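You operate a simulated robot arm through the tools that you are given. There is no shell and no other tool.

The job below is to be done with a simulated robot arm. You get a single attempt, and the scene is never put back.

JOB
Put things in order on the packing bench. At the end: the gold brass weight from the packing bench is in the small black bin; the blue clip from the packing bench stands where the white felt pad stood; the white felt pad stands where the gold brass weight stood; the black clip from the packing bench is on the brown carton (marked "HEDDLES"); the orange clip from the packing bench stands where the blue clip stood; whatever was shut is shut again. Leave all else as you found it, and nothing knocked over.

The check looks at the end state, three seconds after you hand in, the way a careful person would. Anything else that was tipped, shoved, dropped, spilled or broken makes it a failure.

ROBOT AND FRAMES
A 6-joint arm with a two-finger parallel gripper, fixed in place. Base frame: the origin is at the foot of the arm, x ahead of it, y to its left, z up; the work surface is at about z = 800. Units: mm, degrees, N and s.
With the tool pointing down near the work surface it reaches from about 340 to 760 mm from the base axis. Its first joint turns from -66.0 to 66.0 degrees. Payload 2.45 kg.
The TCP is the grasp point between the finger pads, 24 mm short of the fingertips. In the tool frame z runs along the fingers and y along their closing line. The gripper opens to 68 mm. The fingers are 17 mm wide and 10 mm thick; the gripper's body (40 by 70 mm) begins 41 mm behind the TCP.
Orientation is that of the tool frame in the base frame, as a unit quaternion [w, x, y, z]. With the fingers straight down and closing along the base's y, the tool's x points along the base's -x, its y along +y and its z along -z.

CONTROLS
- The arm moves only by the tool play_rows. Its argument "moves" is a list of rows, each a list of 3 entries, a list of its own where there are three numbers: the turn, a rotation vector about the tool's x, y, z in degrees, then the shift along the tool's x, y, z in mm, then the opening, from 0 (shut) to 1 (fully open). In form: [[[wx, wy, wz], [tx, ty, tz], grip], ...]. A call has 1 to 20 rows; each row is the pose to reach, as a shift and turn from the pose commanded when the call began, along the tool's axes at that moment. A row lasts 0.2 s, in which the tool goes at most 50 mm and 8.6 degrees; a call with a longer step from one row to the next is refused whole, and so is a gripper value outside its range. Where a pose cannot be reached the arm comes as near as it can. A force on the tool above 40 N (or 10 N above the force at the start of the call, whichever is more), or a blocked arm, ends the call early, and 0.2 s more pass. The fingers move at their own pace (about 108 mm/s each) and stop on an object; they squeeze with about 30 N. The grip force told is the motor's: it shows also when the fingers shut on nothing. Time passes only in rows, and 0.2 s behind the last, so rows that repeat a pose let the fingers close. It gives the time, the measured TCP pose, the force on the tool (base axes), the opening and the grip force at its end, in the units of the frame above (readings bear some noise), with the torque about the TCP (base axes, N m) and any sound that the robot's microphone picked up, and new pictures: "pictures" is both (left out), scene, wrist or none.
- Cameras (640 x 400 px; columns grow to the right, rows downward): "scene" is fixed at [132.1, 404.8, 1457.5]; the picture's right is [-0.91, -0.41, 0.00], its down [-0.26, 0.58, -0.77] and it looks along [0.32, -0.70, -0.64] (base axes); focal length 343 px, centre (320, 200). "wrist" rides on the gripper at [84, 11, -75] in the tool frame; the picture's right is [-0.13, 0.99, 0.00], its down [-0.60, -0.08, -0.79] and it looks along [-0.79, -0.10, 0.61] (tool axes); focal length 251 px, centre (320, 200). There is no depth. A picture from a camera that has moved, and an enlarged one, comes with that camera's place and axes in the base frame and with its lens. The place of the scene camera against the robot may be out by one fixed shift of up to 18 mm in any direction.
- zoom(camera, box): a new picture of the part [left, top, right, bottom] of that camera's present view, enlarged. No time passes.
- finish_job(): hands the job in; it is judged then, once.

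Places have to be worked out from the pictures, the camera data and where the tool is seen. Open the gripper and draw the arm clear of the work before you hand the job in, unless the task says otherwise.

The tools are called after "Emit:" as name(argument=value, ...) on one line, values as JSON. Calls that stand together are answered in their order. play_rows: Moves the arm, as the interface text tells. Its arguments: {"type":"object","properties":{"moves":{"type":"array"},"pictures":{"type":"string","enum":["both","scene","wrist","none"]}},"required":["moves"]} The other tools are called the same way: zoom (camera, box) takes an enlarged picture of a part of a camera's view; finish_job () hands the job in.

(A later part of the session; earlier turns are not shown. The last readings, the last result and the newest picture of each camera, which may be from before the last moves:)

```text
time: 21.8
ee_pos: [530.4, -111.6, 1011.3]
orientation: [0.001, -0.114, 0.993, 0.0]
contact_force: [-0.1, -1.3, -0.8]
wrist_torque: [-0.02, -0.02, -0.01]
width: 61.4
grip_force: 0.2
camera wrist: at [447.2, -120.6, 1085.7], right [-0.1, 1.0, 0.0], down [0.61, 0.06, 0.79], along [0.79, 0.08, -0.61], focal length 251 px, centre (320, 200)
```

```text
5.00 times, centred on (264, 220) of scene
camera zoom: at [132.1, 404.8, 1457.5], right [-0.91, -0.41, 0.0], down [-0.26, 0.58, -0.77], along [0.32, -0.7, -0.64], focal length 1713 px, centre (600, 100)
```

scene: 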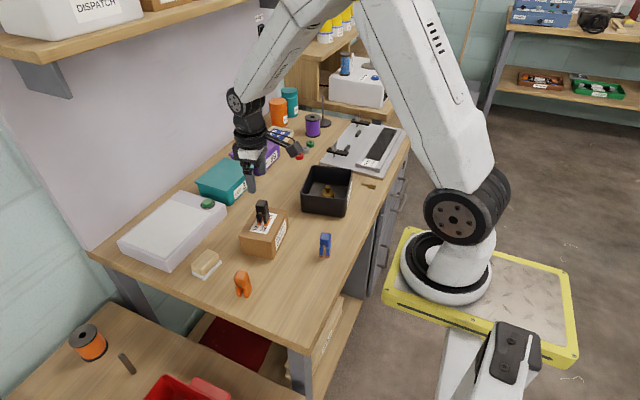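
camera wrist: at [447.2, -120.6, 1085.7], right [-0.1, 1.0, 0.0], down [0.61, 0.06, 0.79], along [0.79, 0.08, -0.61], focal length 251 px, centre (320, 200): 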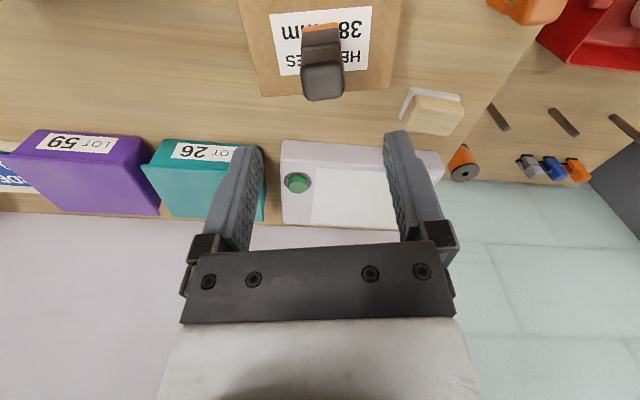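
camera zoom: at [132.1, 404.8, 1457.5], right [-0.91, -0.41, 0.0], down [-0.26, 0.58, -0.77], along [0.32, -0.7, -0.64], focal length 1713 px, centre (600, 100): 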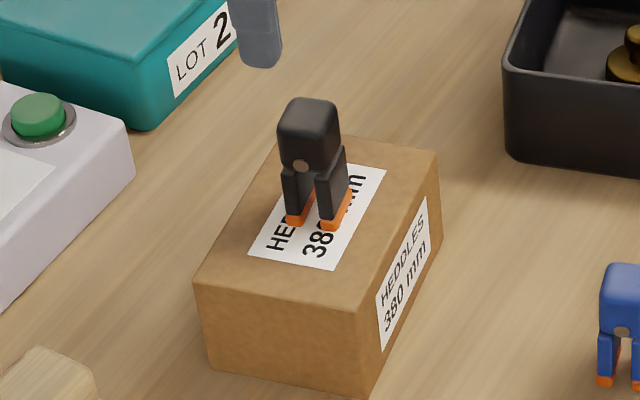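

The black clip stands squarely on the carton. Next is the felt pad, so I'm zooming to fix its position and orientation.

Emit:
zoom(camera="wrist", box=[384, 70, 480, 150])

Emit:
zoom(camera="scene", box=[160, 230, 256, 290])

```text
5.00 times, centred on (432, 110) of wrist
camera zoom: at [447.2, -120.6, 1085.7], right [-0.1, 1.0, 0.0], down [0.61, 0.06, 0.79], along [0.79, 0.08, -0.61], focal length 1257 px, centre (-240, 650)
```

zoom: 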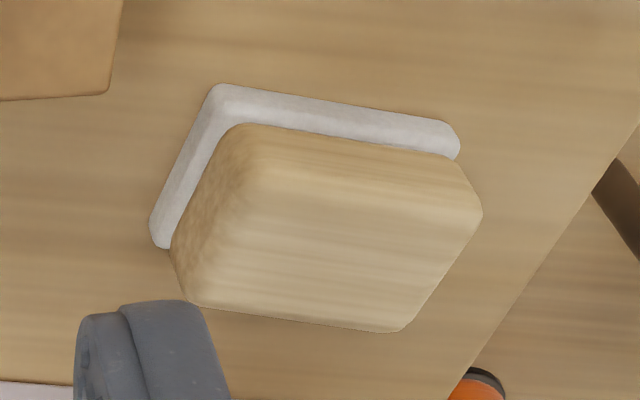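

```text
6.67 times, centred on (208, 260) of scene
camera zoom: at [132.1, 404.8, 1457.5], right [-0.91, -0.41, 0.0], down [-0.26, 0.58, -0.77], along [0.32, -0.7, -0.64], focal length 2284 px, centre (1067, -200)
```

zoom: 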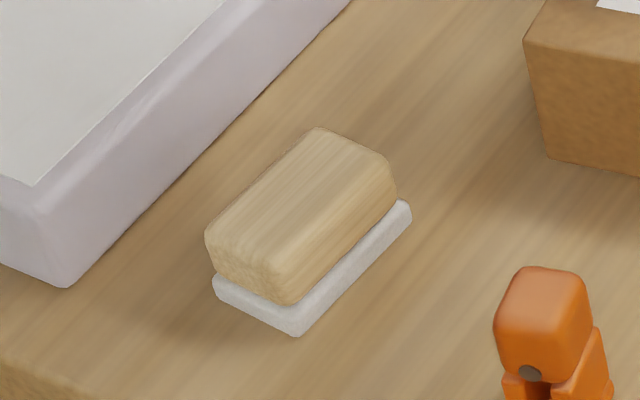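

The pad's footprint is about 63×40 mm, centred at (611.6, 31.3) with a yaw of about -2.7°. I'll go above it and turn the tool so the fingers close across the short side.

Emit:
play_rows(moves=[[[0, 0, -6], [-11, 12, 0], 0.9], [[0, 0, -14], [-22, 24, 0], 0.9], [[0, 0, -22], [-35, 38, 0], 0.9], [[0, 0, -30], [-48, 52, 0], 0.9], [[0, 0, -38], [-61, 66, 0], 0.9], [[0, 0, -46], [-74, 80, 0], 0.9], [[0, 0, -54], [-87, 94, 0], 0.9], [[0, 0, -62], [-100, 108, 15], 0.9], [[0, 0, -70], [-111.5, 120.8, 35], 0.9], [[0, 0, -74.2], [-111.5, 120.8, 55], 0.9], [[0, 0, -74.2], [-111.5, 120.8, 65], 0.9], [[0, 0, -74.2], [-111.5, 120.8, 65], 0.9]])

```text
time: 24.4
ee_pos: [609.1, 32.3, 943.5]
orientation: [0.001, -0.69, 0.724, 0.0]
contact_force: [0.1, 0.1, 0.1]
wrist_torque: [0.01, 0.01, 0.0]
width: 61.1
grip_force: 0.0
camera wrist: at [595.4, -51.5, 1019.4], right [-0.98, 0.18, 0.0], down [0.11, 0.6, 0.79], along [0.14, 0.78, -0.61], focal length 251 px, centre (320, 200)
```

scene: 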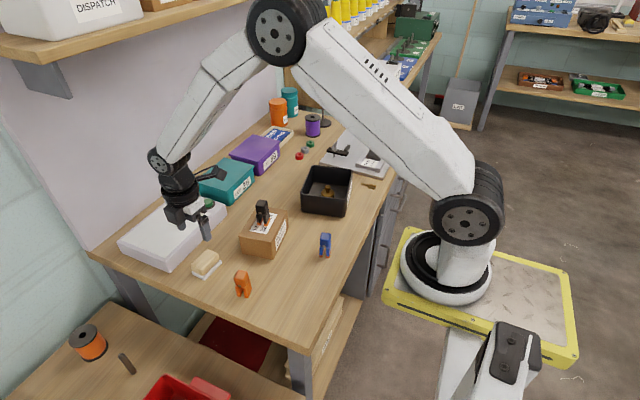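
wrist: 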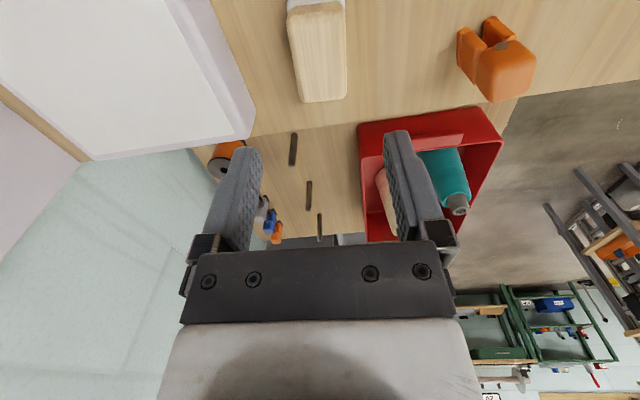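

The yaw was reached (87.3°) and the pad lies lengthwise below. Zooming to refine the alignment.

Emit:
zoom(camera="wrist", box=[240, 0, 400, 110])

```text
3.64 times, centred on (320, 55) of wrist
camera zoom: at [595.4, -51.5, 1019.4], right [-0.98, 0.18, 0.0], down [0.11, 0.6, 0.79], along [0.14, 0.78, -0.61], focal length 914 px, centre (320, 727)
```

zoom: 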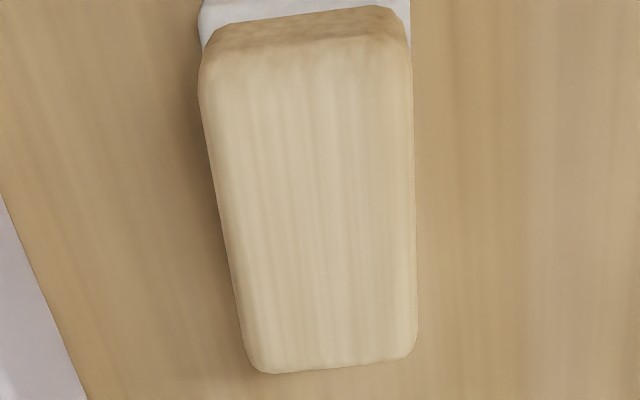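

The pad centre refines to (610.6, 30.6), and the wood is about 36.5 mm across. I'll descend with a 1° trim so the tips come alongside the wood above the felt.

Emit:
play_rows(moves=[[[0, 0, 0.5], [1.2, -1.5, 40], 0.9], [[0, 0, 1], [1.2, -1.5, 75], 0.9], [[0, 0, 1], [1.2, -1.5, 97], 0.9], [[0, 0, 1], [1.2, -1.5, 107], 0.9], [[0, 0, 1], [1.2, -1.5, 107], 0.9]])

Emit:
zoom(camera="wrist", box=[200, 60, 440, 260])

Emit:
zoom(camera="scene", box=[140, 210, 268, 300])

```text
time: 25.6
ee_pos: [611.1, 29.9, 838.7]
orientation: [0.001, -0.684, 0.729, -0.001]
contact_force: [-0.5, 0.1, -0.1]
wrist_torque: [-0.01, 0.0, 0.0]
width: 61.4
grip_force: 0.1
camera wrist: at [595.3, -53.6, 913.2], right [-0.98, 0.19, 0.0], down [0.12, 0.6, 0.79], along [0.15, 0.78, -0.61], focal length 251 px, centre (320, 200)
```

scene: 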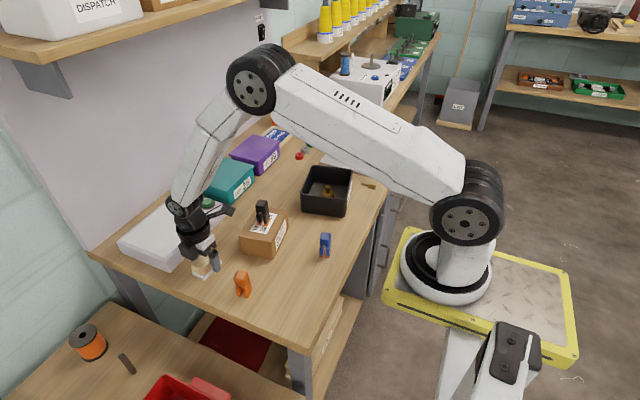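
wrist: 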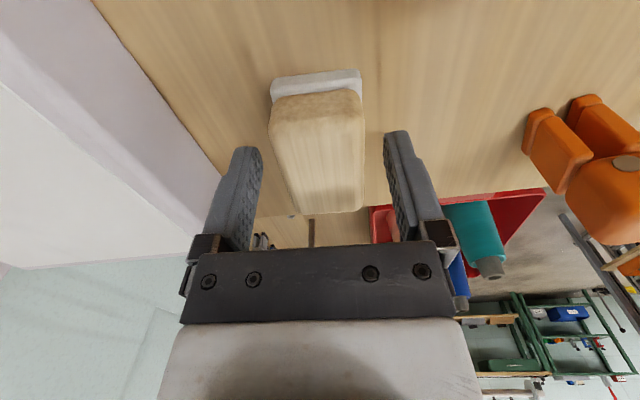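

```text
2.00 times, centred on (320, 160) of wrist
camera zoom: at [595.3, -53.6, 913.2], right [-0.98, 0.19, 0.0], down [0.12, 0.6, 0.79], along [0.15, 0.78, -0.61], focal length 503 px, centre (320, 280)
```

zoom: 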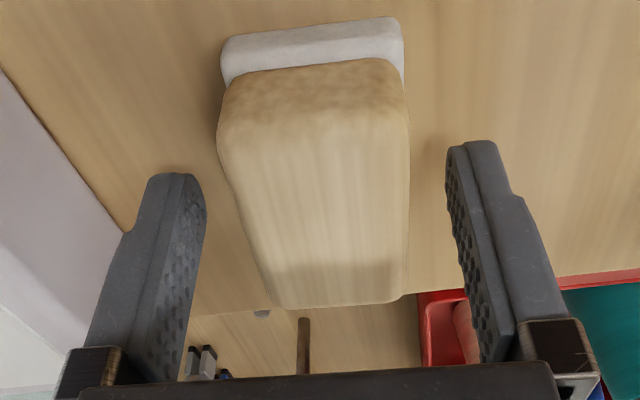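

```text
4.44 times, centred on (204, 255) of scene
camera zoom: at [132.1, 404.8, 1457.5], right [-0.91, -0.41, 0.0], down [-0.26, 0.58, -0.77], along [0.32, -0.7, -0.64], focal length 1523 px, centre (836, -44)
```

zoom: 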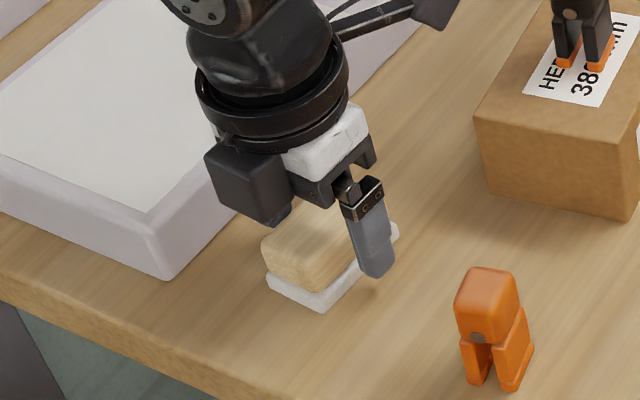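

The fingers straddle the wood and clear the felt. Dropping 2 mm more, gripping, and lifting.

Emit:
play_rows(moves=[[[0, 0, 0], [0, 0, 2], 0.9], [[0, 0, 0], [0, 0, 2], 0], [[0, 0, 0], [0, 0, 2], 0], [[0, 0, 0], [0, 0, 2], 0], [[0, 0, 0], [0, 0, -12], 0], [[0, 0, 0], [0, 0, -45], 0], [[0, 0, 0], [0, 0, -90], 0], [[0, 0, 0], [0, 0, -120], 0], [[0, 0, 0], [0, 0, -120], 0]])

```text
time: 27.6
ee_pos: [612.7, 30.9, 959.2]
orientation: [0.001, -0.684, 0.73, 0.002]
contact_force: [-0.1, 0.3, -0.9]
wrist_torque: [0.01, 0.01, 0.05]
width: 39.4
grip_force: 29.5
camera wrist: at [595.9, -52.8, 1034.2], right [-0.98, 0.19, 0.0], down [0.12, 0.6, 0.79], along [0.15, 0.78, -0.61], focal length 251 px, centre (320, 200)
```

scene: 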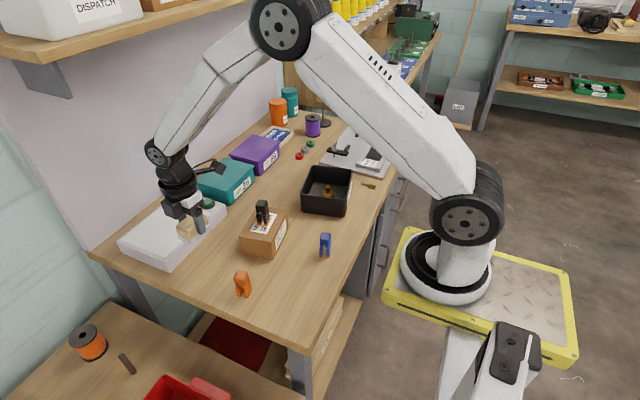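
wrist: 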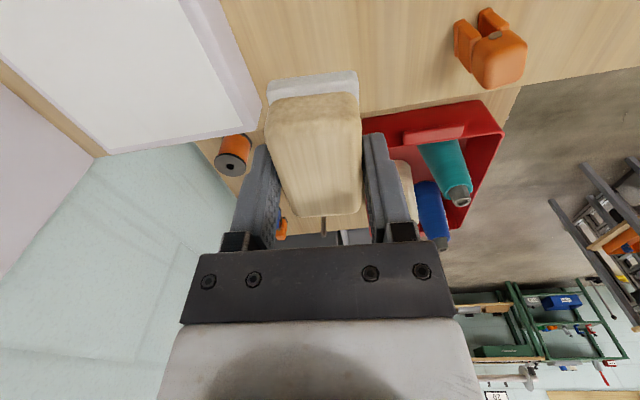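

The pad is held (39.4 mm). Carrying it over to the weight's old place at (386, 9.7).

Emit:
play_rows(moves=[[[0, 0, 0], [5, 30, 0], 0], [[0, 0, 0], [12, 75, 0], 0], [[0, 0, 0], [19, 120, 0], 0], [[0, 0, 0], [26, 165, 0], 0], [[0, 0, 0], [32, 205, 0], 0], [[0, 0, 0], [35.3, 224, 0], 0], [[0, 0, 0], [35.3, 224, 0], 0], [[0, 0, 0], [35.3, 224, 40], 0], [[0, 0, 0], [35.3, 224, 75], 0], [[0, 0, 0], [35.3, 224, 95], 0], [[0, 0, 0], [35.3, 224, 105], 0], [[0, 0, 0], [35.3, 224, 105], 0]])

Emit:
zoom(camera="scene", box=[220, 230, 348, 310])

```text
time: 30.2
ee_pos: [386.8, 10.4, 854.1]
orientation: [0.001, -0.684, 0.729, 0.001]
contact_force: [1.2, -0.2, -0.7]
wrist_torque: [0.0, 0.0, -0.05]
width: 39.4
grip_force: 30.5
camera wrist: at [370.4, -74.5, 928.7], right [-0.98, 0.19, 0.0], down [0.12, 0.6, 0.79], along [0.15, 0.78, -0.61], focal length 251 px, centre (320, 200)
```

scene: 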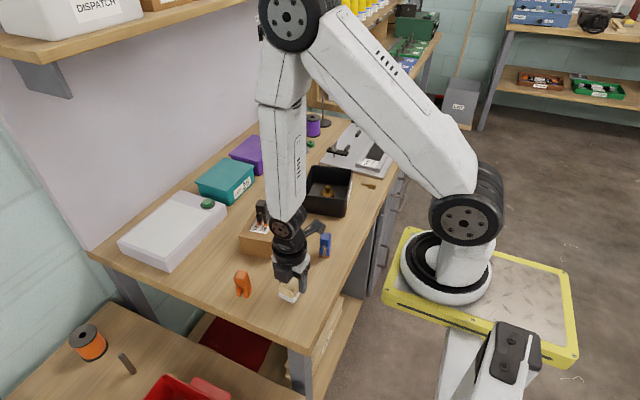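
wrist: 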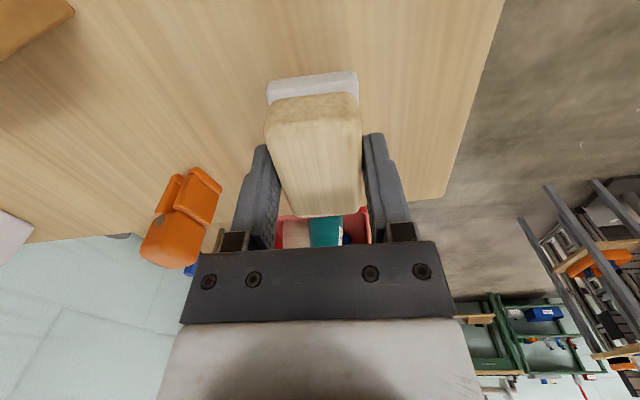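

```text
5.00 times, centred on (284, 270) of scene
camera zoom: at [132.1, 404.8, 1457.5], right [-0.91, -0.41, 0.0], down [-0.26, 0.58, -0.77], along [0.32, -0.7, -0.64], focal length 1713 px, centre (500, -150)
```

zoom: 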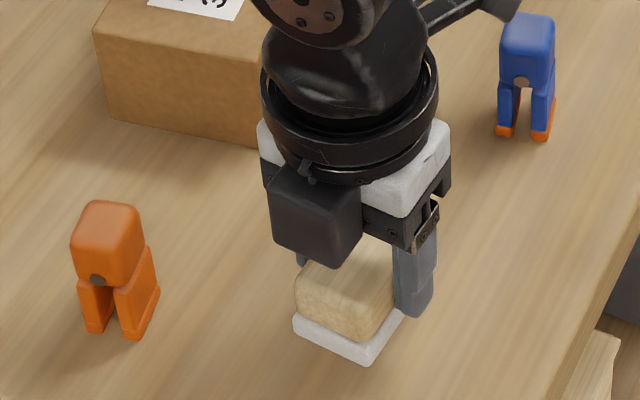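

It hangs right over the spot, with roughly 17 mm to go. Lowering gently to touch.

Emit:
play_rows(moves=[[[0, 0, 0], [0, 0, 7], 0], [[0, 0, 0], [0, 0, 13], 0], [[0, 0, 0], [0, 0, 15.5], 0], [[0, 0, 0], [0, 0, 16.5], 0], [[0, 0, 0], [0, 0, 16.5], 0]], pictures="none")

```text
time: 31.4
ee_pos: [387.0, 10.4, 836.6]
orientation: [0.0, -0.684, 0.729, 0.0]
contact_force: [0.4, 0.2, -0.3]
wrist_torque: [-0.01, -0.04, 0.01]
width: 39.4
grip_force: 30.0
```

No contact is showing yet, so I'll go down another 1.5 mm and check the force.

Emit:
play_rows(moves=[[[0, 0, 0], [0.5, 0.5, 0.8], 0], [[0, 0, 0], [0.5, 0.5, 1.5], 0], [[0, 0, 0], [0.5, 0.5, 1.5], 0]], pictures="none")

Emit:
zoom(camera="scene", box=[240, 250, 336, 310])

```text
time: 32.2
ee_pos: [385.8, 8.1, 836.5]
orientation: [0.001, -0.684, 0.729, 0.0]
contact_force: [-4.4, 4.3, 29.3]
wrist_torque: [0.09, 0.13, 0.03]
width: 39.6
grip_force: 30.3
```

```text
6.67 times, centred on (288, 280) of scene
camera zoom: at [131.6, 404.9, 1457.5], right [-0.91, -0.41, 0.0], down [-0.26, 0.58, -0.77], along [0.32, -0.7, -0.64], focal length 2284 px, centre (533, -333)
```

zoom: 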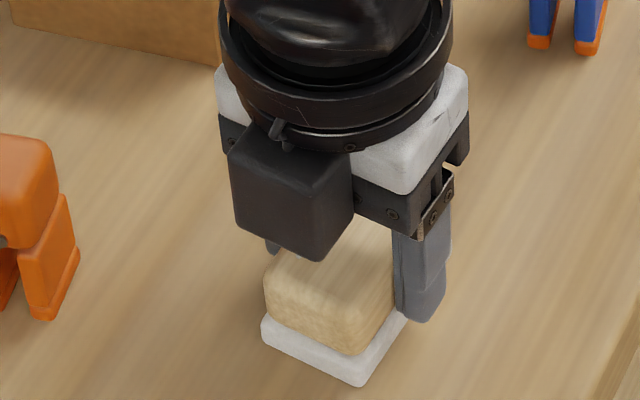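

The pad is on the bench at 29 N. Easing up 1 mm, releasing, and rising.

Emit:
play_rows(moves=[[[0, 0, 0], [0, 0, -0.6], 0], [[0, 0, 0], [0, 0, -1.1], 0], [[0, 0, 0], [0, 0, -1.1], 0.75], [[0, 0, 0], [0, 0, -1.1], 0.9], [[0, 0, 0], [0, 0, -1.1], 0.9], [[0, 0, 0], [0, 0, -15], 0.9], [[0, 0, 0], [0, 0, -50], 0.9], [[0, 0, 0], [0, 0, -90], 0.9], [[0, 0, 0], [0, 0, -130], 0.9], [[0, 0, 0], [0, 0, -130], 0.9]])

Emit:
zoom(camera="wrist", box=[240, 0, 400, 110])

Emit:
zoom(camera="scene", box=[220, 230, 348, 310])

```text
time: 34.4
ee_pos: [387.3, 9.2, 966.0]
orientation: [0.002, -0.684, 0.729, 0.001]
contact_force: [-0.5, -0.7, 0.0]
wrist_torque: [-0.04, 0.0, -0.01]
width: 61.3
grip_force: 0.0
camera wrist: at [370.6, -74.5, 1040.7], right [-0.98, 0.19, 0.0], down [0.12, 0.6, 0.79], along [0.15, 0.78, -0.61], focal length 251 px, centre (320, 200)
```

scene: 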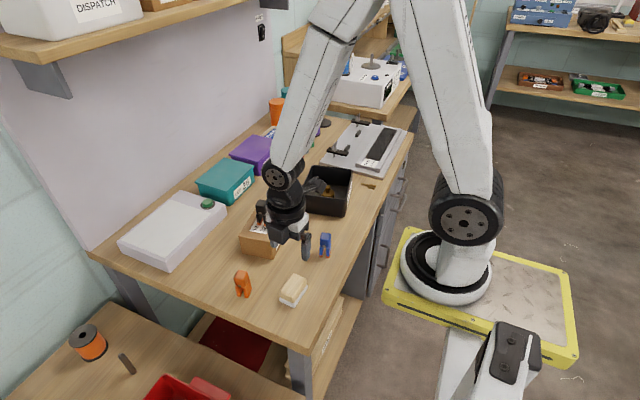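
wrist: 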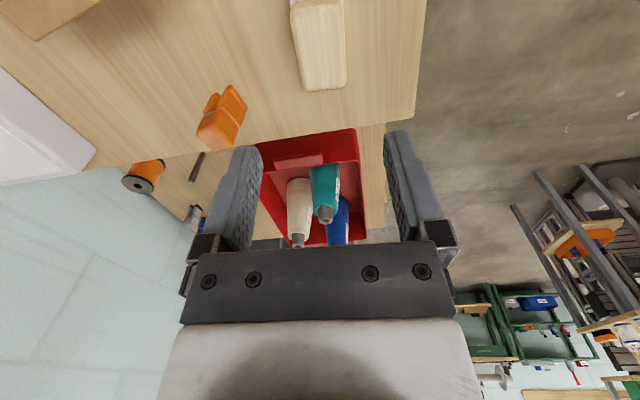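

```text
3.64 times, centred on (320, 55) of wrist
camera zoom: at [370.6, -74.5, 1040.7], right [-0.98, 0.19, 0.0], down [0.12, 0.6, 0.79], along [0.15, 0.78, -0.61], focal length 914 px, centre (320, 727)
```

zoom: 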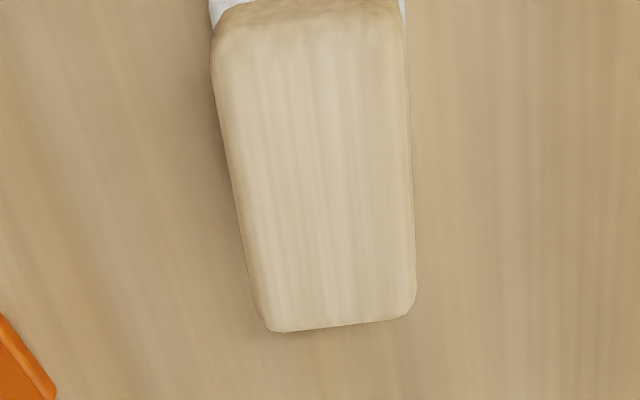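

```text
5.00 times, centred on (284, 270) of scene
camera zoom: at [132.0, 404.8, 1457.5], right [-0.91, -0.41, 0.0], down [-0.26, 0.58, -0.77], along [0.32, -0.7, -0.64], focal length 1713 px, centre (500, -150)
```

zoom: 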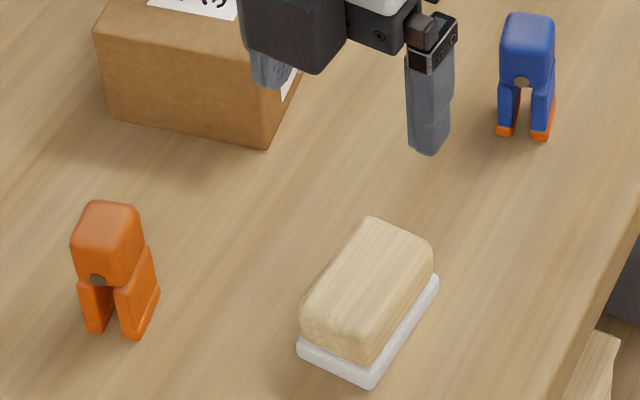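

The pad's centre is at about (386, 8), on target. Next the blue clip: moving above (370,-134) and turning the tool back to about 15° yaw.

Emit:
play_rows(moves=[[[0, 0, 8], [12, 1, 0], 0.9], [[0, 0, 16], [28, 2, 0], 0.9], [[0, 0, 24], [44, 3, 0], 0.9], [[0, 0, 32], [60, 4, 0], 0.9], [[0, 0, 40], [76, 5, 0], 0.9], [[0, 0, 48], [92, 6, 0], 0.9], [[0, 0, 56], [108, 7, 0], 0.9], [[0, 0, 64], [126, 7.7, 0], 0.9], [[0, 0, 71], [143.8, 7.7, 0], 0.9], [[0, 0, 71], [143.8, 7.7, 15], 0.9], [[0, 0, 71], [143.8, 7.7, 15], 0.9]])

Emit:
zoom(camera="wrist", box=[256, 0, 384, 110])

```text
time: 36.8
ee_pos: [369.5, -133.5, 949.6]
orientation: [0.002, -0.131, 0.991, 0.0]
contact_force: [-0.4, 0.3, 0.1]
wrist_torque: [-0.04, 0.0, 0.03]
width: 61.2
grip_force: 0.1
camera wrist: at [284.9, -145.6, 1024.6], right [-0.14, 0.99, 0.0], down [0.6, 0.08, 0.79], along [0.79, 0.11, -0.61], focal length 251 px, centre (320, 200)
```

scene: 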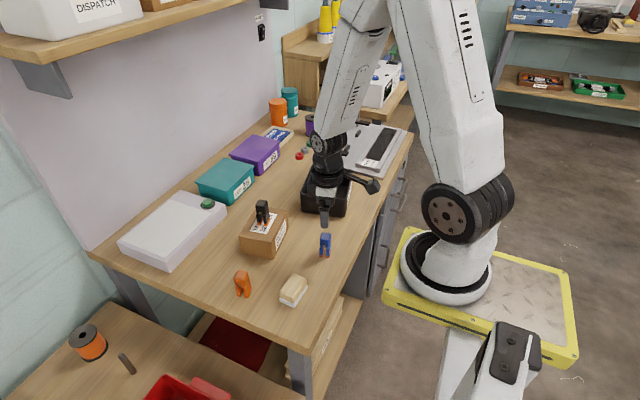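
wrist: 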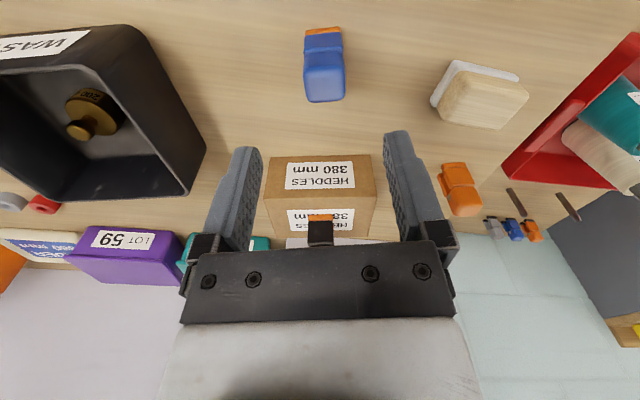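

```text
3.64 times, centred on (320, 55) of wrist
camera zoom: at [284.9, -145.6, 1024.6], right [-0.14, 0.99, 0.0], down [0.6, 0.08, 0.79], along [0.79, 0.11, -0.61], focal length 914 px, centre (320, 727)
```

zoom: 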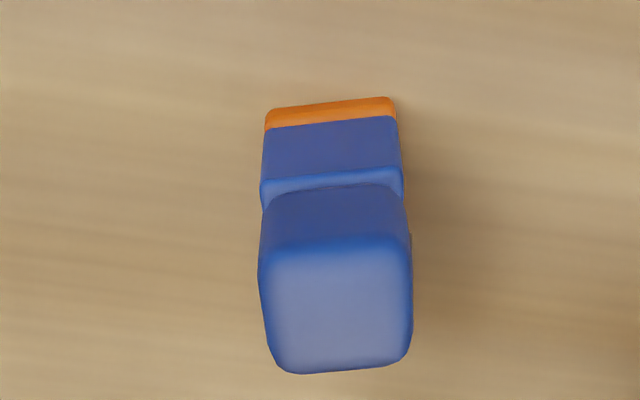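

The blue clip's centre is at about (370.8,-131) with a yaw of 13.4°. I'll trim and descend around it.

Emit:
play_rows(moves=[[[0, 0, 1], [-1.8, 2.1, 35], 0.9], [[0, 0, 1.6], [-1.8, 2.1, 65], 0.9], [[0, 0, 1.6], [-1.8, 2.1, 88], 0.9], [[0, 0, 1.6], [-1.8, 2.1, 99], 0.9], [[0, 0, 1.6], [-1.8, 2.1, 99], 0.9]])

Emit:
zoom(camera="wrist", box=[200, 60, 440, 260])

```text
time: 38.0
ee_pos: [370.0, -131.7, 851.1]
orientation: [0.001, -0.12, 0.993, 0.0]
contact_force: [0.2, 0.2, 0.0]
wrist_torque: [-0.01, 0.0, 0.03]
width: 61.2
grip_force: 0.0
camera wrist: at [286.2, -141.0, 925.9], right [-0.11, 0.99, 0.0], down [0.6, 0.07, 0.79], along [0.79, 0.09, -0.61], focal length 251 px, centre (320, 200)
```

scene: 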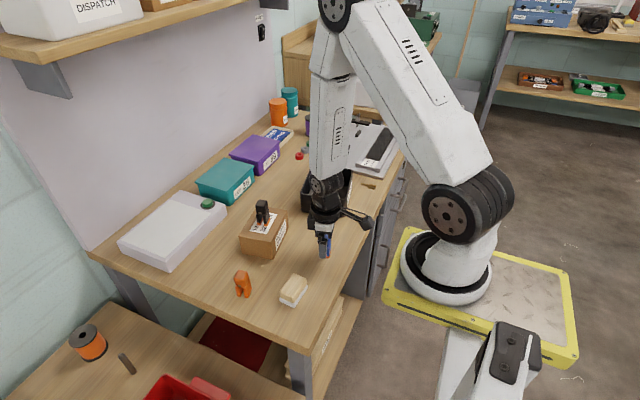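
wrist: 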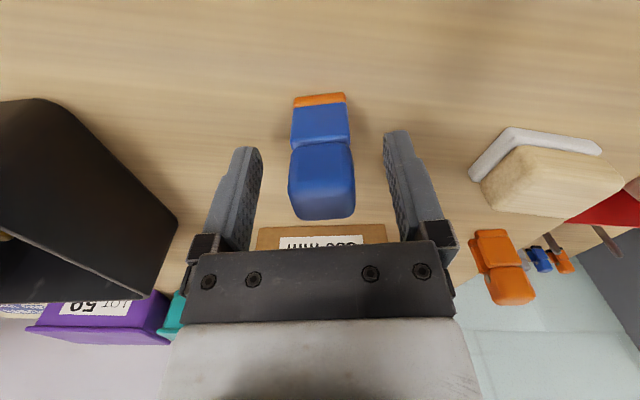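

```text
2.00 times, centred on (320, 160) of wrist
camera zoom: at [286.2, -141.0, 925.9], right [-0.11, 0.99, 0.0], down [0.6, 0.07, 0.79], along [0.79, 0.09, -0.61], focal length 503 px, centre (320, 280)
```

zoom: 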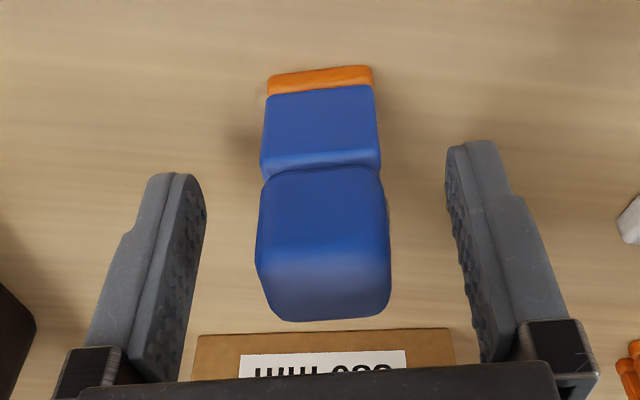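

The clip is well centred between the fingers. Gripping and lifting.

Emit:
play_rows(moves=[[[0, 0, 0], [0, 0, 0], 0], [[0, 0, 0], [0, 0, 0], 0], [[0, 0, 0], [0, 0, 0], 0], [[0, 0, 0], [0, 0, -15], 0], [[0, 0, 0], [0, 0, -50], 0], [[0, 0, 0], [0, 0, -95], 0], [[0, 0, 0], [0, 0, -140], 0], [[0, 0, 0], [0, 0, -165], 0], [[0, 0, 0], [0, 0, -165], 0]])

```text
time: 40.0
ee_pos: [371.2, -133.4, 1016.3]
orientation: [0.001, -0.12, 0.993, 0.001]
contact_force: [-0.2, 0.4, -0.2]
wrist_torque: [0.0, 0.01, 0.01]
width: 27.4
grip_force: 30.5
camera wrist: at [286.9, -143.3, 1091.4], right [-0.11, 0.99, 0.0], down [0.6, 0.07, 0.79], along [0.79, 0.09, -0.61], focal length 251 px, centre (320, 200)
```

scene: 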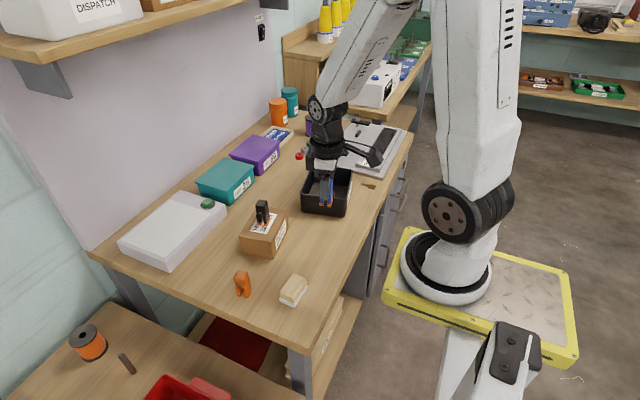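
wrist: 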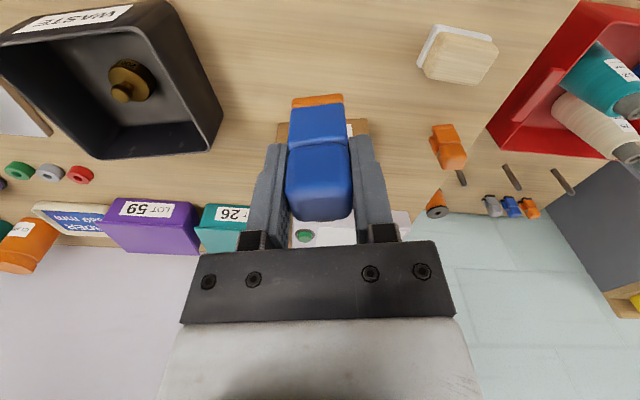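

The blue clip is held. Carrying it high across to the pad's old place at (611, 31).

Emit:
play_rows(moves=[[[0, 0, 0], [-28, 10.4, 0], 0], [[0, 0, 0], [-69, 25.6, 0], 0], [[0, 0, 0], [-110, 40.8, 0], 0], [[0, 0, 0], [-151, 56, 0], 0], [[0, 0, 0], [-192, 71.3, 0], 0], [[0, 0, 0], [-233, 86.5, 0], 0], [[0, 0, 0], [-262, 97.3, 0], 0], [[0, 0, 0], [-271.9, 101, 0], 0], [[0, 0, 0], [-271.9, 101, 35], 0], [[0, 0, 0], [-271.9, 101, 75], 0], [[0, 0, 0], [-271.9, 101, 75], 0]])

Emit:
zoom(camera="scene", box=[140, 210, 268, 300])

```text
time: 42.4
ee_pos: [608.5, 33.5, 942.3]
orientation: [0.0, -0.119, 0.993, 0.0]
contact_force: [0.8, -0.9, 0.0]
wrist_torque: [0.0, 0.0, -0.02]
width: 27.5
grip_force: 29.9
camera wrist: at [524.4, 23.5, 1017.6], right [-0.11, 0.99, 0.0], down [0.6, 0.07, 0.79], along [0.79, 0.09, -0.61], focal length 251 px, centre (320, 200)
```

scene: 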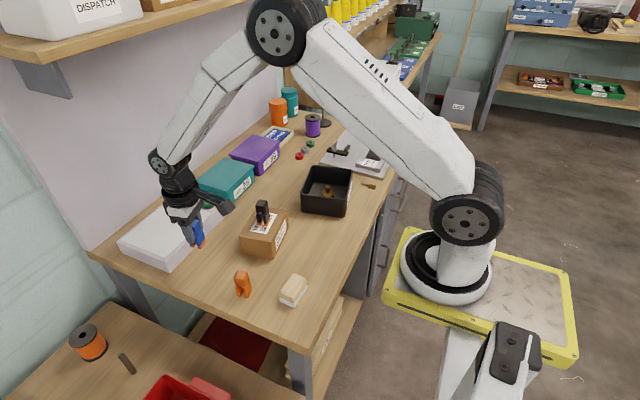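
wrist: 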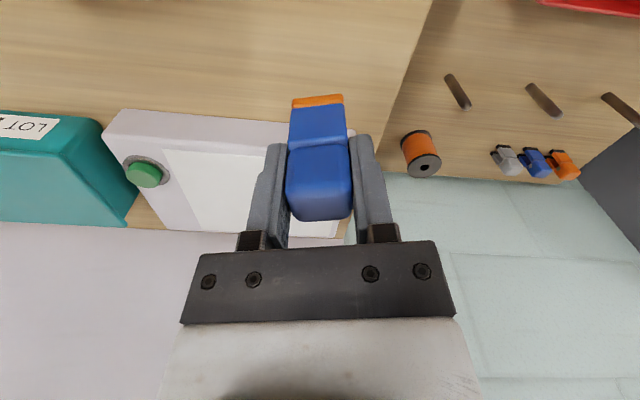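

```text
4.44 times, centred on (204, 255) of scene
camera zoom: at [132.1, 404.8, 1457.5], right [-0.91, -0.41, 0.0], down [-0.26, 0.58, -0.77], along [0.32, -0.7, -0.64], focal length 1523 px, centre (836, -44)
```

zoom: 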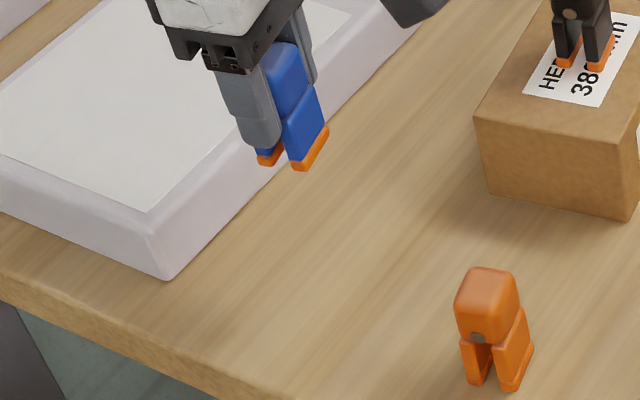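

It hangs over the spot. Lowering most of the way with a small trim.

Emit:
play_rows(moves=[[[0, 0, 0], [-0.8, -1.7, 35], 0], [[0, 0, 0], [-0.8, -1.7, 65], 0], [[0, 0, 0], [-0.8, -1.7, 80], 0], [[0, 0, 0], [-0.8, -1.7, 87], 0], [[0, 0, 0], [-0.8, -1.7, 87], 0]])

Emit:
zoom(camera="scene", box=[140, 210, 268, 300])

```text
time: 43.6
ee_pos: [609.9, 30.7, 853.9]
orientation: [0.001, -0.12, 0.993, 0.0]
contact_force: [0.8, 0.9, -0.1]
wrist_torque: [0.01, -0.03, -0.01]
width: 27.4
grip_force: 30.1
camera wrist: at [526.4, 20.3, 929.0], right [-0.11, 0.99, 0.0], down [0.6, 0.07, 0.79], along [0.79, 0.09, -0.61], focal length 251 px, centre (320, 200)
```

scene: 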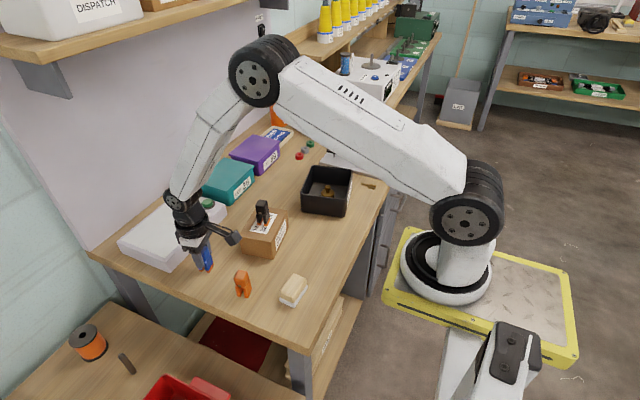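
wrist: 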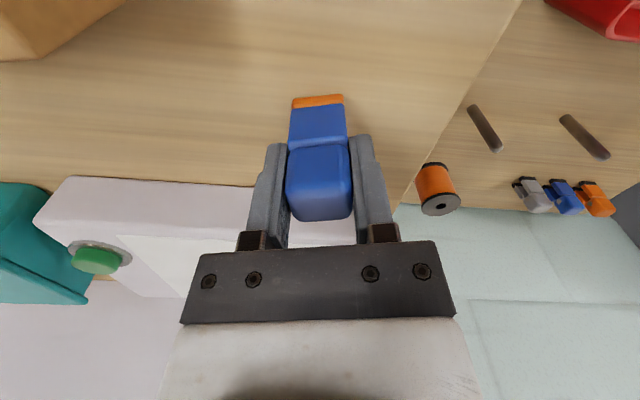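

```text
4.44 times, centred on (204, 255) of scene
camera zoom: at [132.1, 404.8, 1457.5], right [-0.91, -0.41, 0.0], down [-0.26, 0.58, -0.77], along [0.32, -0.7, -0.64], focal length 1523 px, centre (836, -44)
```

zoom: 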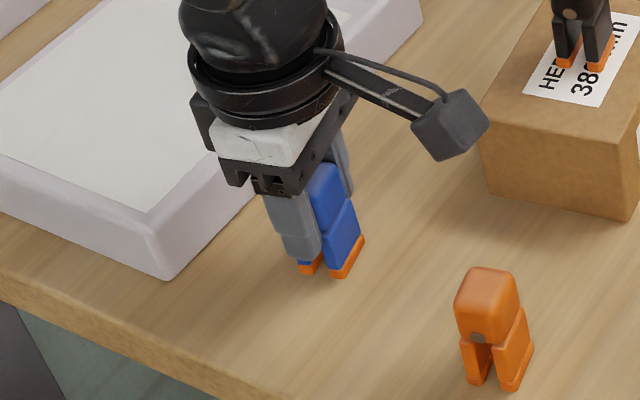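

A few millimetres remain. Small steps down now, watching the force.

Emit:
play_rows(moves=[[[0, 0, 0], [0, 0, 1.5], 0], [[0, 0, 0], [0, 0, 2.5], 0], [[0, 0, 0], [0, 0, 2.5], 0]], pictures="none")

```text
time: 44.4
ee_pos: [610.1, 30.0, 851.7]
orientation: [0.001, -0.119, 0.993, 0.0]
contact_force: [0.0, 0.5, -0.6]
wrist_torque: [0.02, -0.01, -0.03]
width: 27.4
grip_force: 29.9
```

No contact yet, so down another 1 mm.

Emit:
play_rows(moves=[[[0, 0, 0], [0, 0, 0.6], 0], [[0, 0, 0], [0, 0, 1], 0], [[0, 0, 0], [0, 0, 1], 0]], pictures="none")

```text
time: 45.2
ee_pos: [612.3, 28.7, 851.1]
orientation: [0.0, -0.119, 0.993, 0.001]
contact_force: [0.0, 0.0, -0.2]
wrist_torque: [0.02, 0.01, 0.04]
width: 27.6
grip_force: 29.9
```

Still free, so another 1 mm.

Emit:
play_rows(moves=[[[0, 0, 0], [0, 0, 0.6], 0], [[0, 0, 0], [0, 0, 1], 0], [[0, 0, 0], [0, 0, 1], 0]], pictures="none")

```text
time: 46.0
ee_pos: [610.9, 29.9, 852.1]
orientation: [0.0, -0.12, 0.993, 0.0]
contact_force: [-2.4, -1.0, 8.8]
wrist_torque: [-0.07, 0.13, 0.03]
width: 27.4
grip_force: 30.5
```

Contact at about 9 N, so the feet are on the bench. Releasing and rising straight up.

Emit:
play_rows(moves=[[[0, 0, 0], [0, 0, -0.2], 0], [[0, 0, 0], [0, 0, -0.2], 0.7], [[0, 0, 0], [0, 0, -0.2], 0.9], [[0, 0, 0], [0, 0, -0.2], 0.9], [[0, 0, 0], [0, 0, -15], 0.9], [[0, 0, 0], [0, 0, -50], 0.9], [[0, 0, 0], [0, 0, -90], 0.9], [[0, 0, 0], [0, 0, -130], 0.9], [[0, 0, 0], [0, 0, -130], 0.9]])

Emit:
zoom(camera="wrist", box=[256, 0, 384, 110])

Emit:
zoom(camera="scene", box=[140, 210, 268, 300])

```text
time: 48.0
ee_pos: [609.7, 30.0, 980.8]
orientation: [0.0, -0.119, 0.993, 0.0]
contact_force: [1.1, -0.9, 0.1]
wrist_torque: [-0.01, 0.0, -0.02]
width: 61.0
grip_force: 0.1
camera wrist: at [526.1, 19.7, 1055.5], right [-0.11, 0.99, 0.0], down [0.6, 0.07, 0.79], along [0.79, 0.09, -0.61], focal length 251 px, centre (320, 200)
```

scene: 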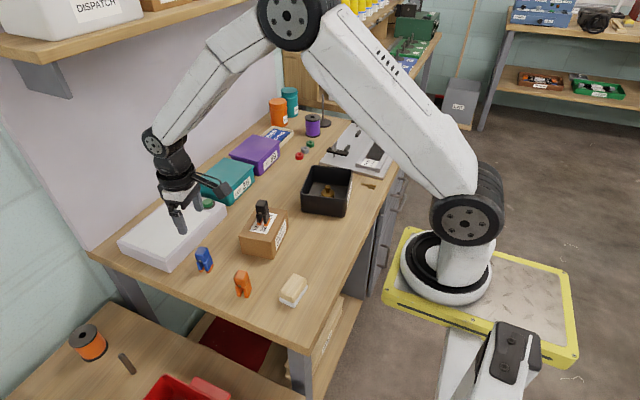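
wrist: 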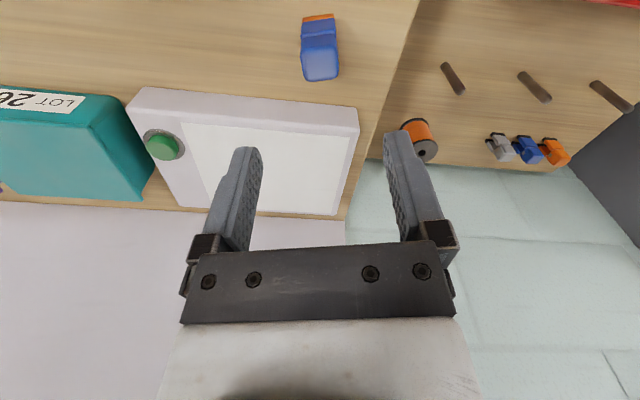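

```text
3.64 times, centred on (320, 55) of wrist
camera zoom: at [526.1, 19.7, 1055.5], right [-0.11, 0.99, 0.0], down [0.6, 0.07, 0.79], along [0.79, 0.09, -0.61], focal length 914 px, centre (320, 727)
```

zoom: 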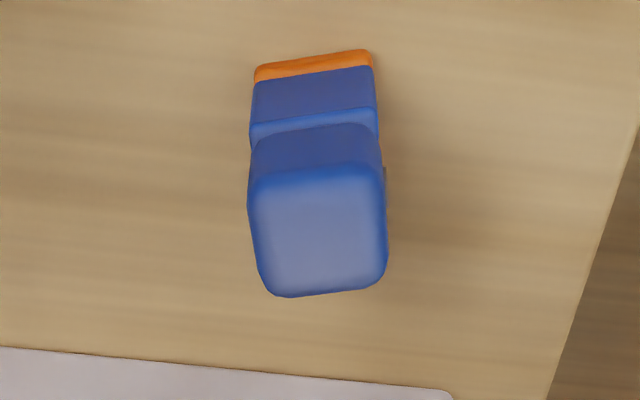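

```text
4.44 times, centred on (204, 255) of scene
camera zoom: at [132.1, 404.8, 1457.5], right [-0.91, -0.41, 0.0], down [-0.26, 0.58, -0.77], along [0.32, -0.7, -0.64], focal length 1523 px, centre (836, -44)
```

zoom: 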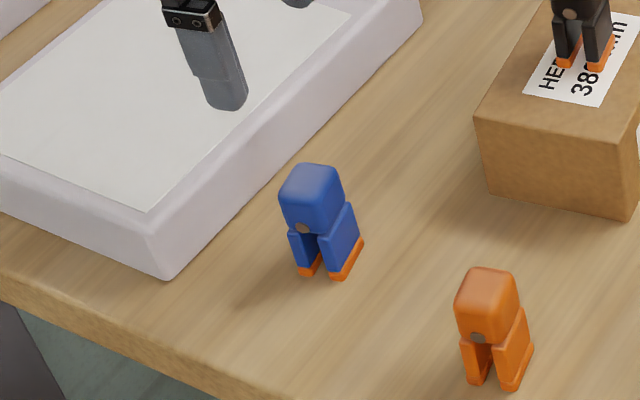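

The blue clip stands at about (613, 30). Now the orange clip: moving above roughly (491, 48).

Emit:
play_rows(moves=[[[0, 0, 0], [25, 10, 0], 0.9], [[0, 0, 0], [65, 27, 0], 0.9], [[0, 0, 0], [98, 40, 15], 0.9], [[0, 0, 0], [111.2, 45.9, 31], 0.9], [[0, 0, 0], [111.2, 45.9, 31], 0.9]])

Emit:
zoom(camera="wrist", box=[256, 0, 384, 110])

```text
time: 49.2
ee_pos: [490.8, 49.0, 950.1]
orientation: [0.001, -0.119, 0.993, 0.0]
contact_force: [0.0, 0.3, 0.0]
wrist_torque: [-0.01, -0.04, -0.02]
width: 61.4
grip_force: 0.1
camera wrist: at [407.0, 38.3, 1025.5], right [-0.11, 0.99, 0.0], down [0.6, 0.07, 0.79], along [0.79, 0.09, -0.61], focal length 251 px, centre (320, 200)
```

scene: 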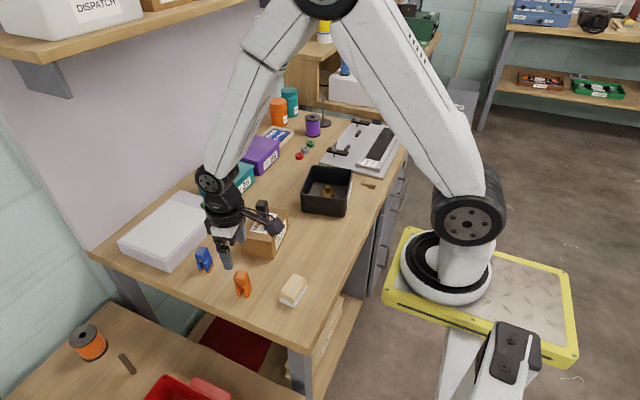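
wrist: 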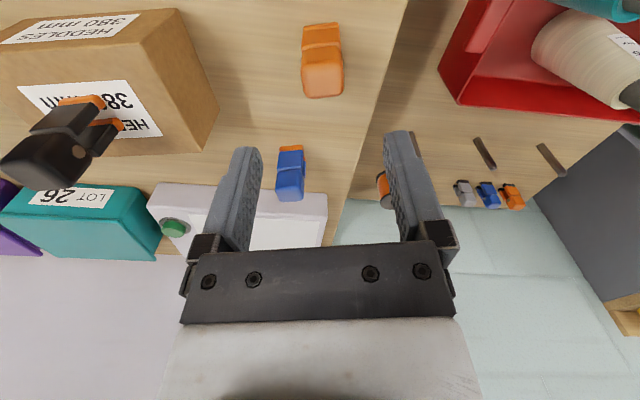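

```text
3.64 times, centred on (320, 55) of wrist
camera zoom: at [407.0, 38.3, 1025.5], right [-0.11, 0.99, 0.0], down [0.6, 0.07, 0.79], along [0.79, 0.09, -0.61], focal length 914 px, centre (320, 727)
```

zoom: 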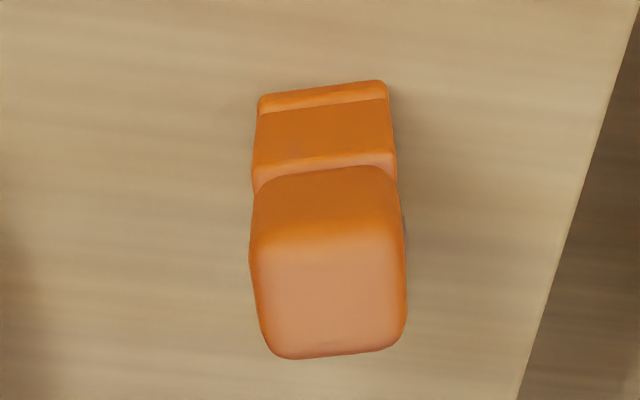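

The orange clip's centre is at (490.9, 49.4), which the TCP already matches. Trimming the yaw by 1° and descending.

Emit:
play_rows(moves=[[[0, 0, 0.6], [0, 0.3, 35], 0.9], [[0, 0, 1.1], [0, 0.3, 65], 0.9], [[0, 0, 1.1], [0, 0.3, 88], 0.9], [[0, 0, 1.1], [0, 0.3, 99.5], 0.9], [[0, 0, 1.1], [0, 0.3, 99.5], 0.9]])

Emit:
zoom(camera="wrist", box=[200, 60, 440, 260])

```text
time: 50.4
ee_pos: [491.9, 47.8, 849.4]
orientation: [0.0, -0.11, 0.994, 0.0]
contact_force: [0.0, 0.1, 0.2]
wrist_torque: [-0.02, 0.0, -0.01]
width: 61.2
grip_force: 0.1
camera wrist: at [408.6, 41.1, 925.0], right [-0.09, 1.0, 0.0], down [0.61, 0.05, 0.79], along [0.79, 0.07, -0.61], focal length 251 px, centre (320, 200)
```

scene: 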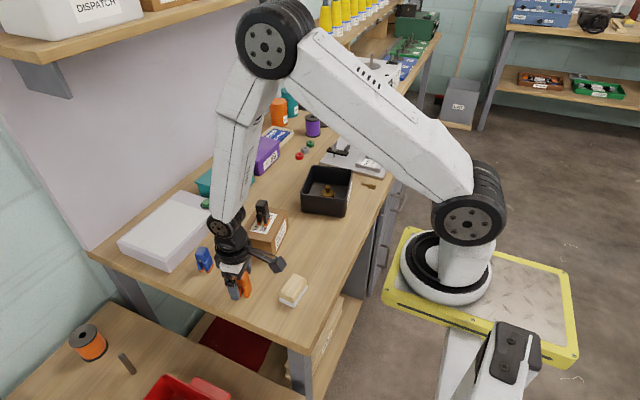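
wrist: 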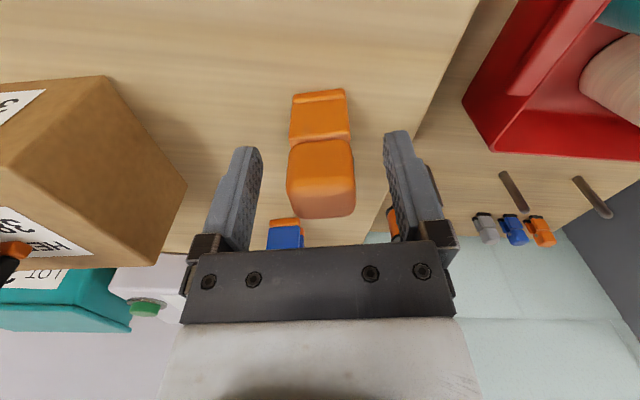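

```text
2.00 times, centred on (320, 160) of wrist
camera zoom: at [408.6, 41.1, 925.0], right [-0.09, 1.0, 0.0], down [0.61, 0.05, 0.79], along [0.79, 0.07, -0.61], focal length 503 px, centre (320, 280)
```

zoom: 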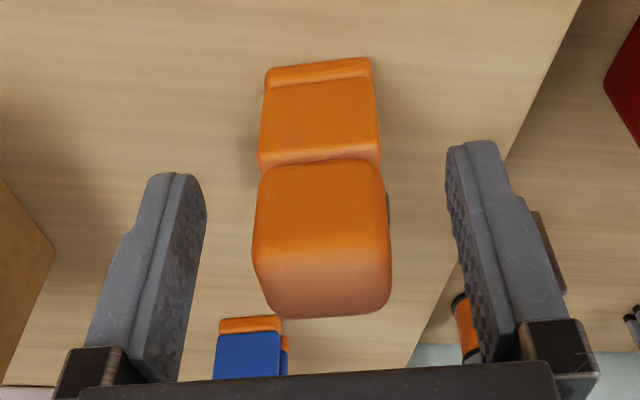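

Well centred. Gripping and lifting.

Emit:
play_rows(moves=[[[0, 0, 0], [0, 0, 0], 0], [[0, 0, 0], [0, 0, 0], 0], [[0, 0, 0], [0, 0, 0], 0], [[0, 0, 0], [0, 0, -15], 0], [[0, 0, 0], [0, 0, -50], 0], [[0, 0, 0], [0, 0, -95], 0], [[0, 0, 0], [0, 0, -130], 0], [[0, 0, 0], [0, 0, -130], 0]])

```text
time: 52.2
ee_pos: [492.4, 47.8, 980.7]
orientation: [0.001, -0.11, 0.994, 0.0]
contact_force: [0.4, -0.3, -0.2]
wrist_torque: [-0.02, -0.03, -0.01]
width: 27.3
grip_force: 29.5
camera wrist: at [407.4, 40.1, 1055.1], right [-0.09, 1.0, 0.0], down [0.61, 0.05, 0.79], along [0.79, 0.07, -0.61], focal length 251 px, centre (320, 200)
```

scene: 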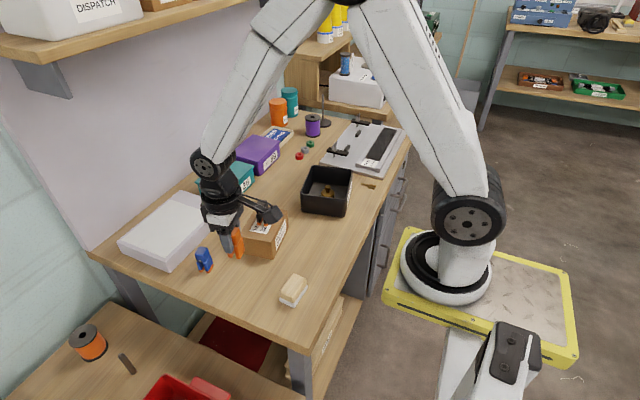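
wrist: 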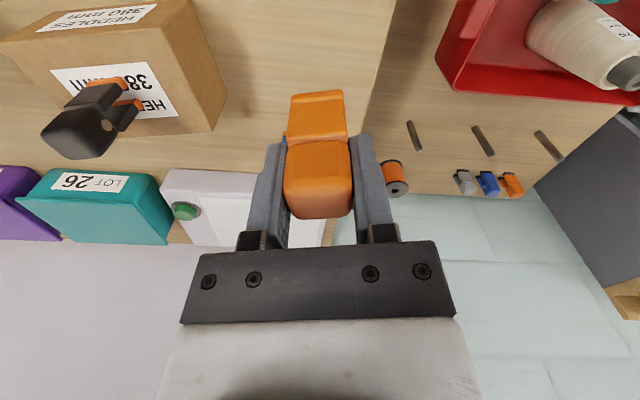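

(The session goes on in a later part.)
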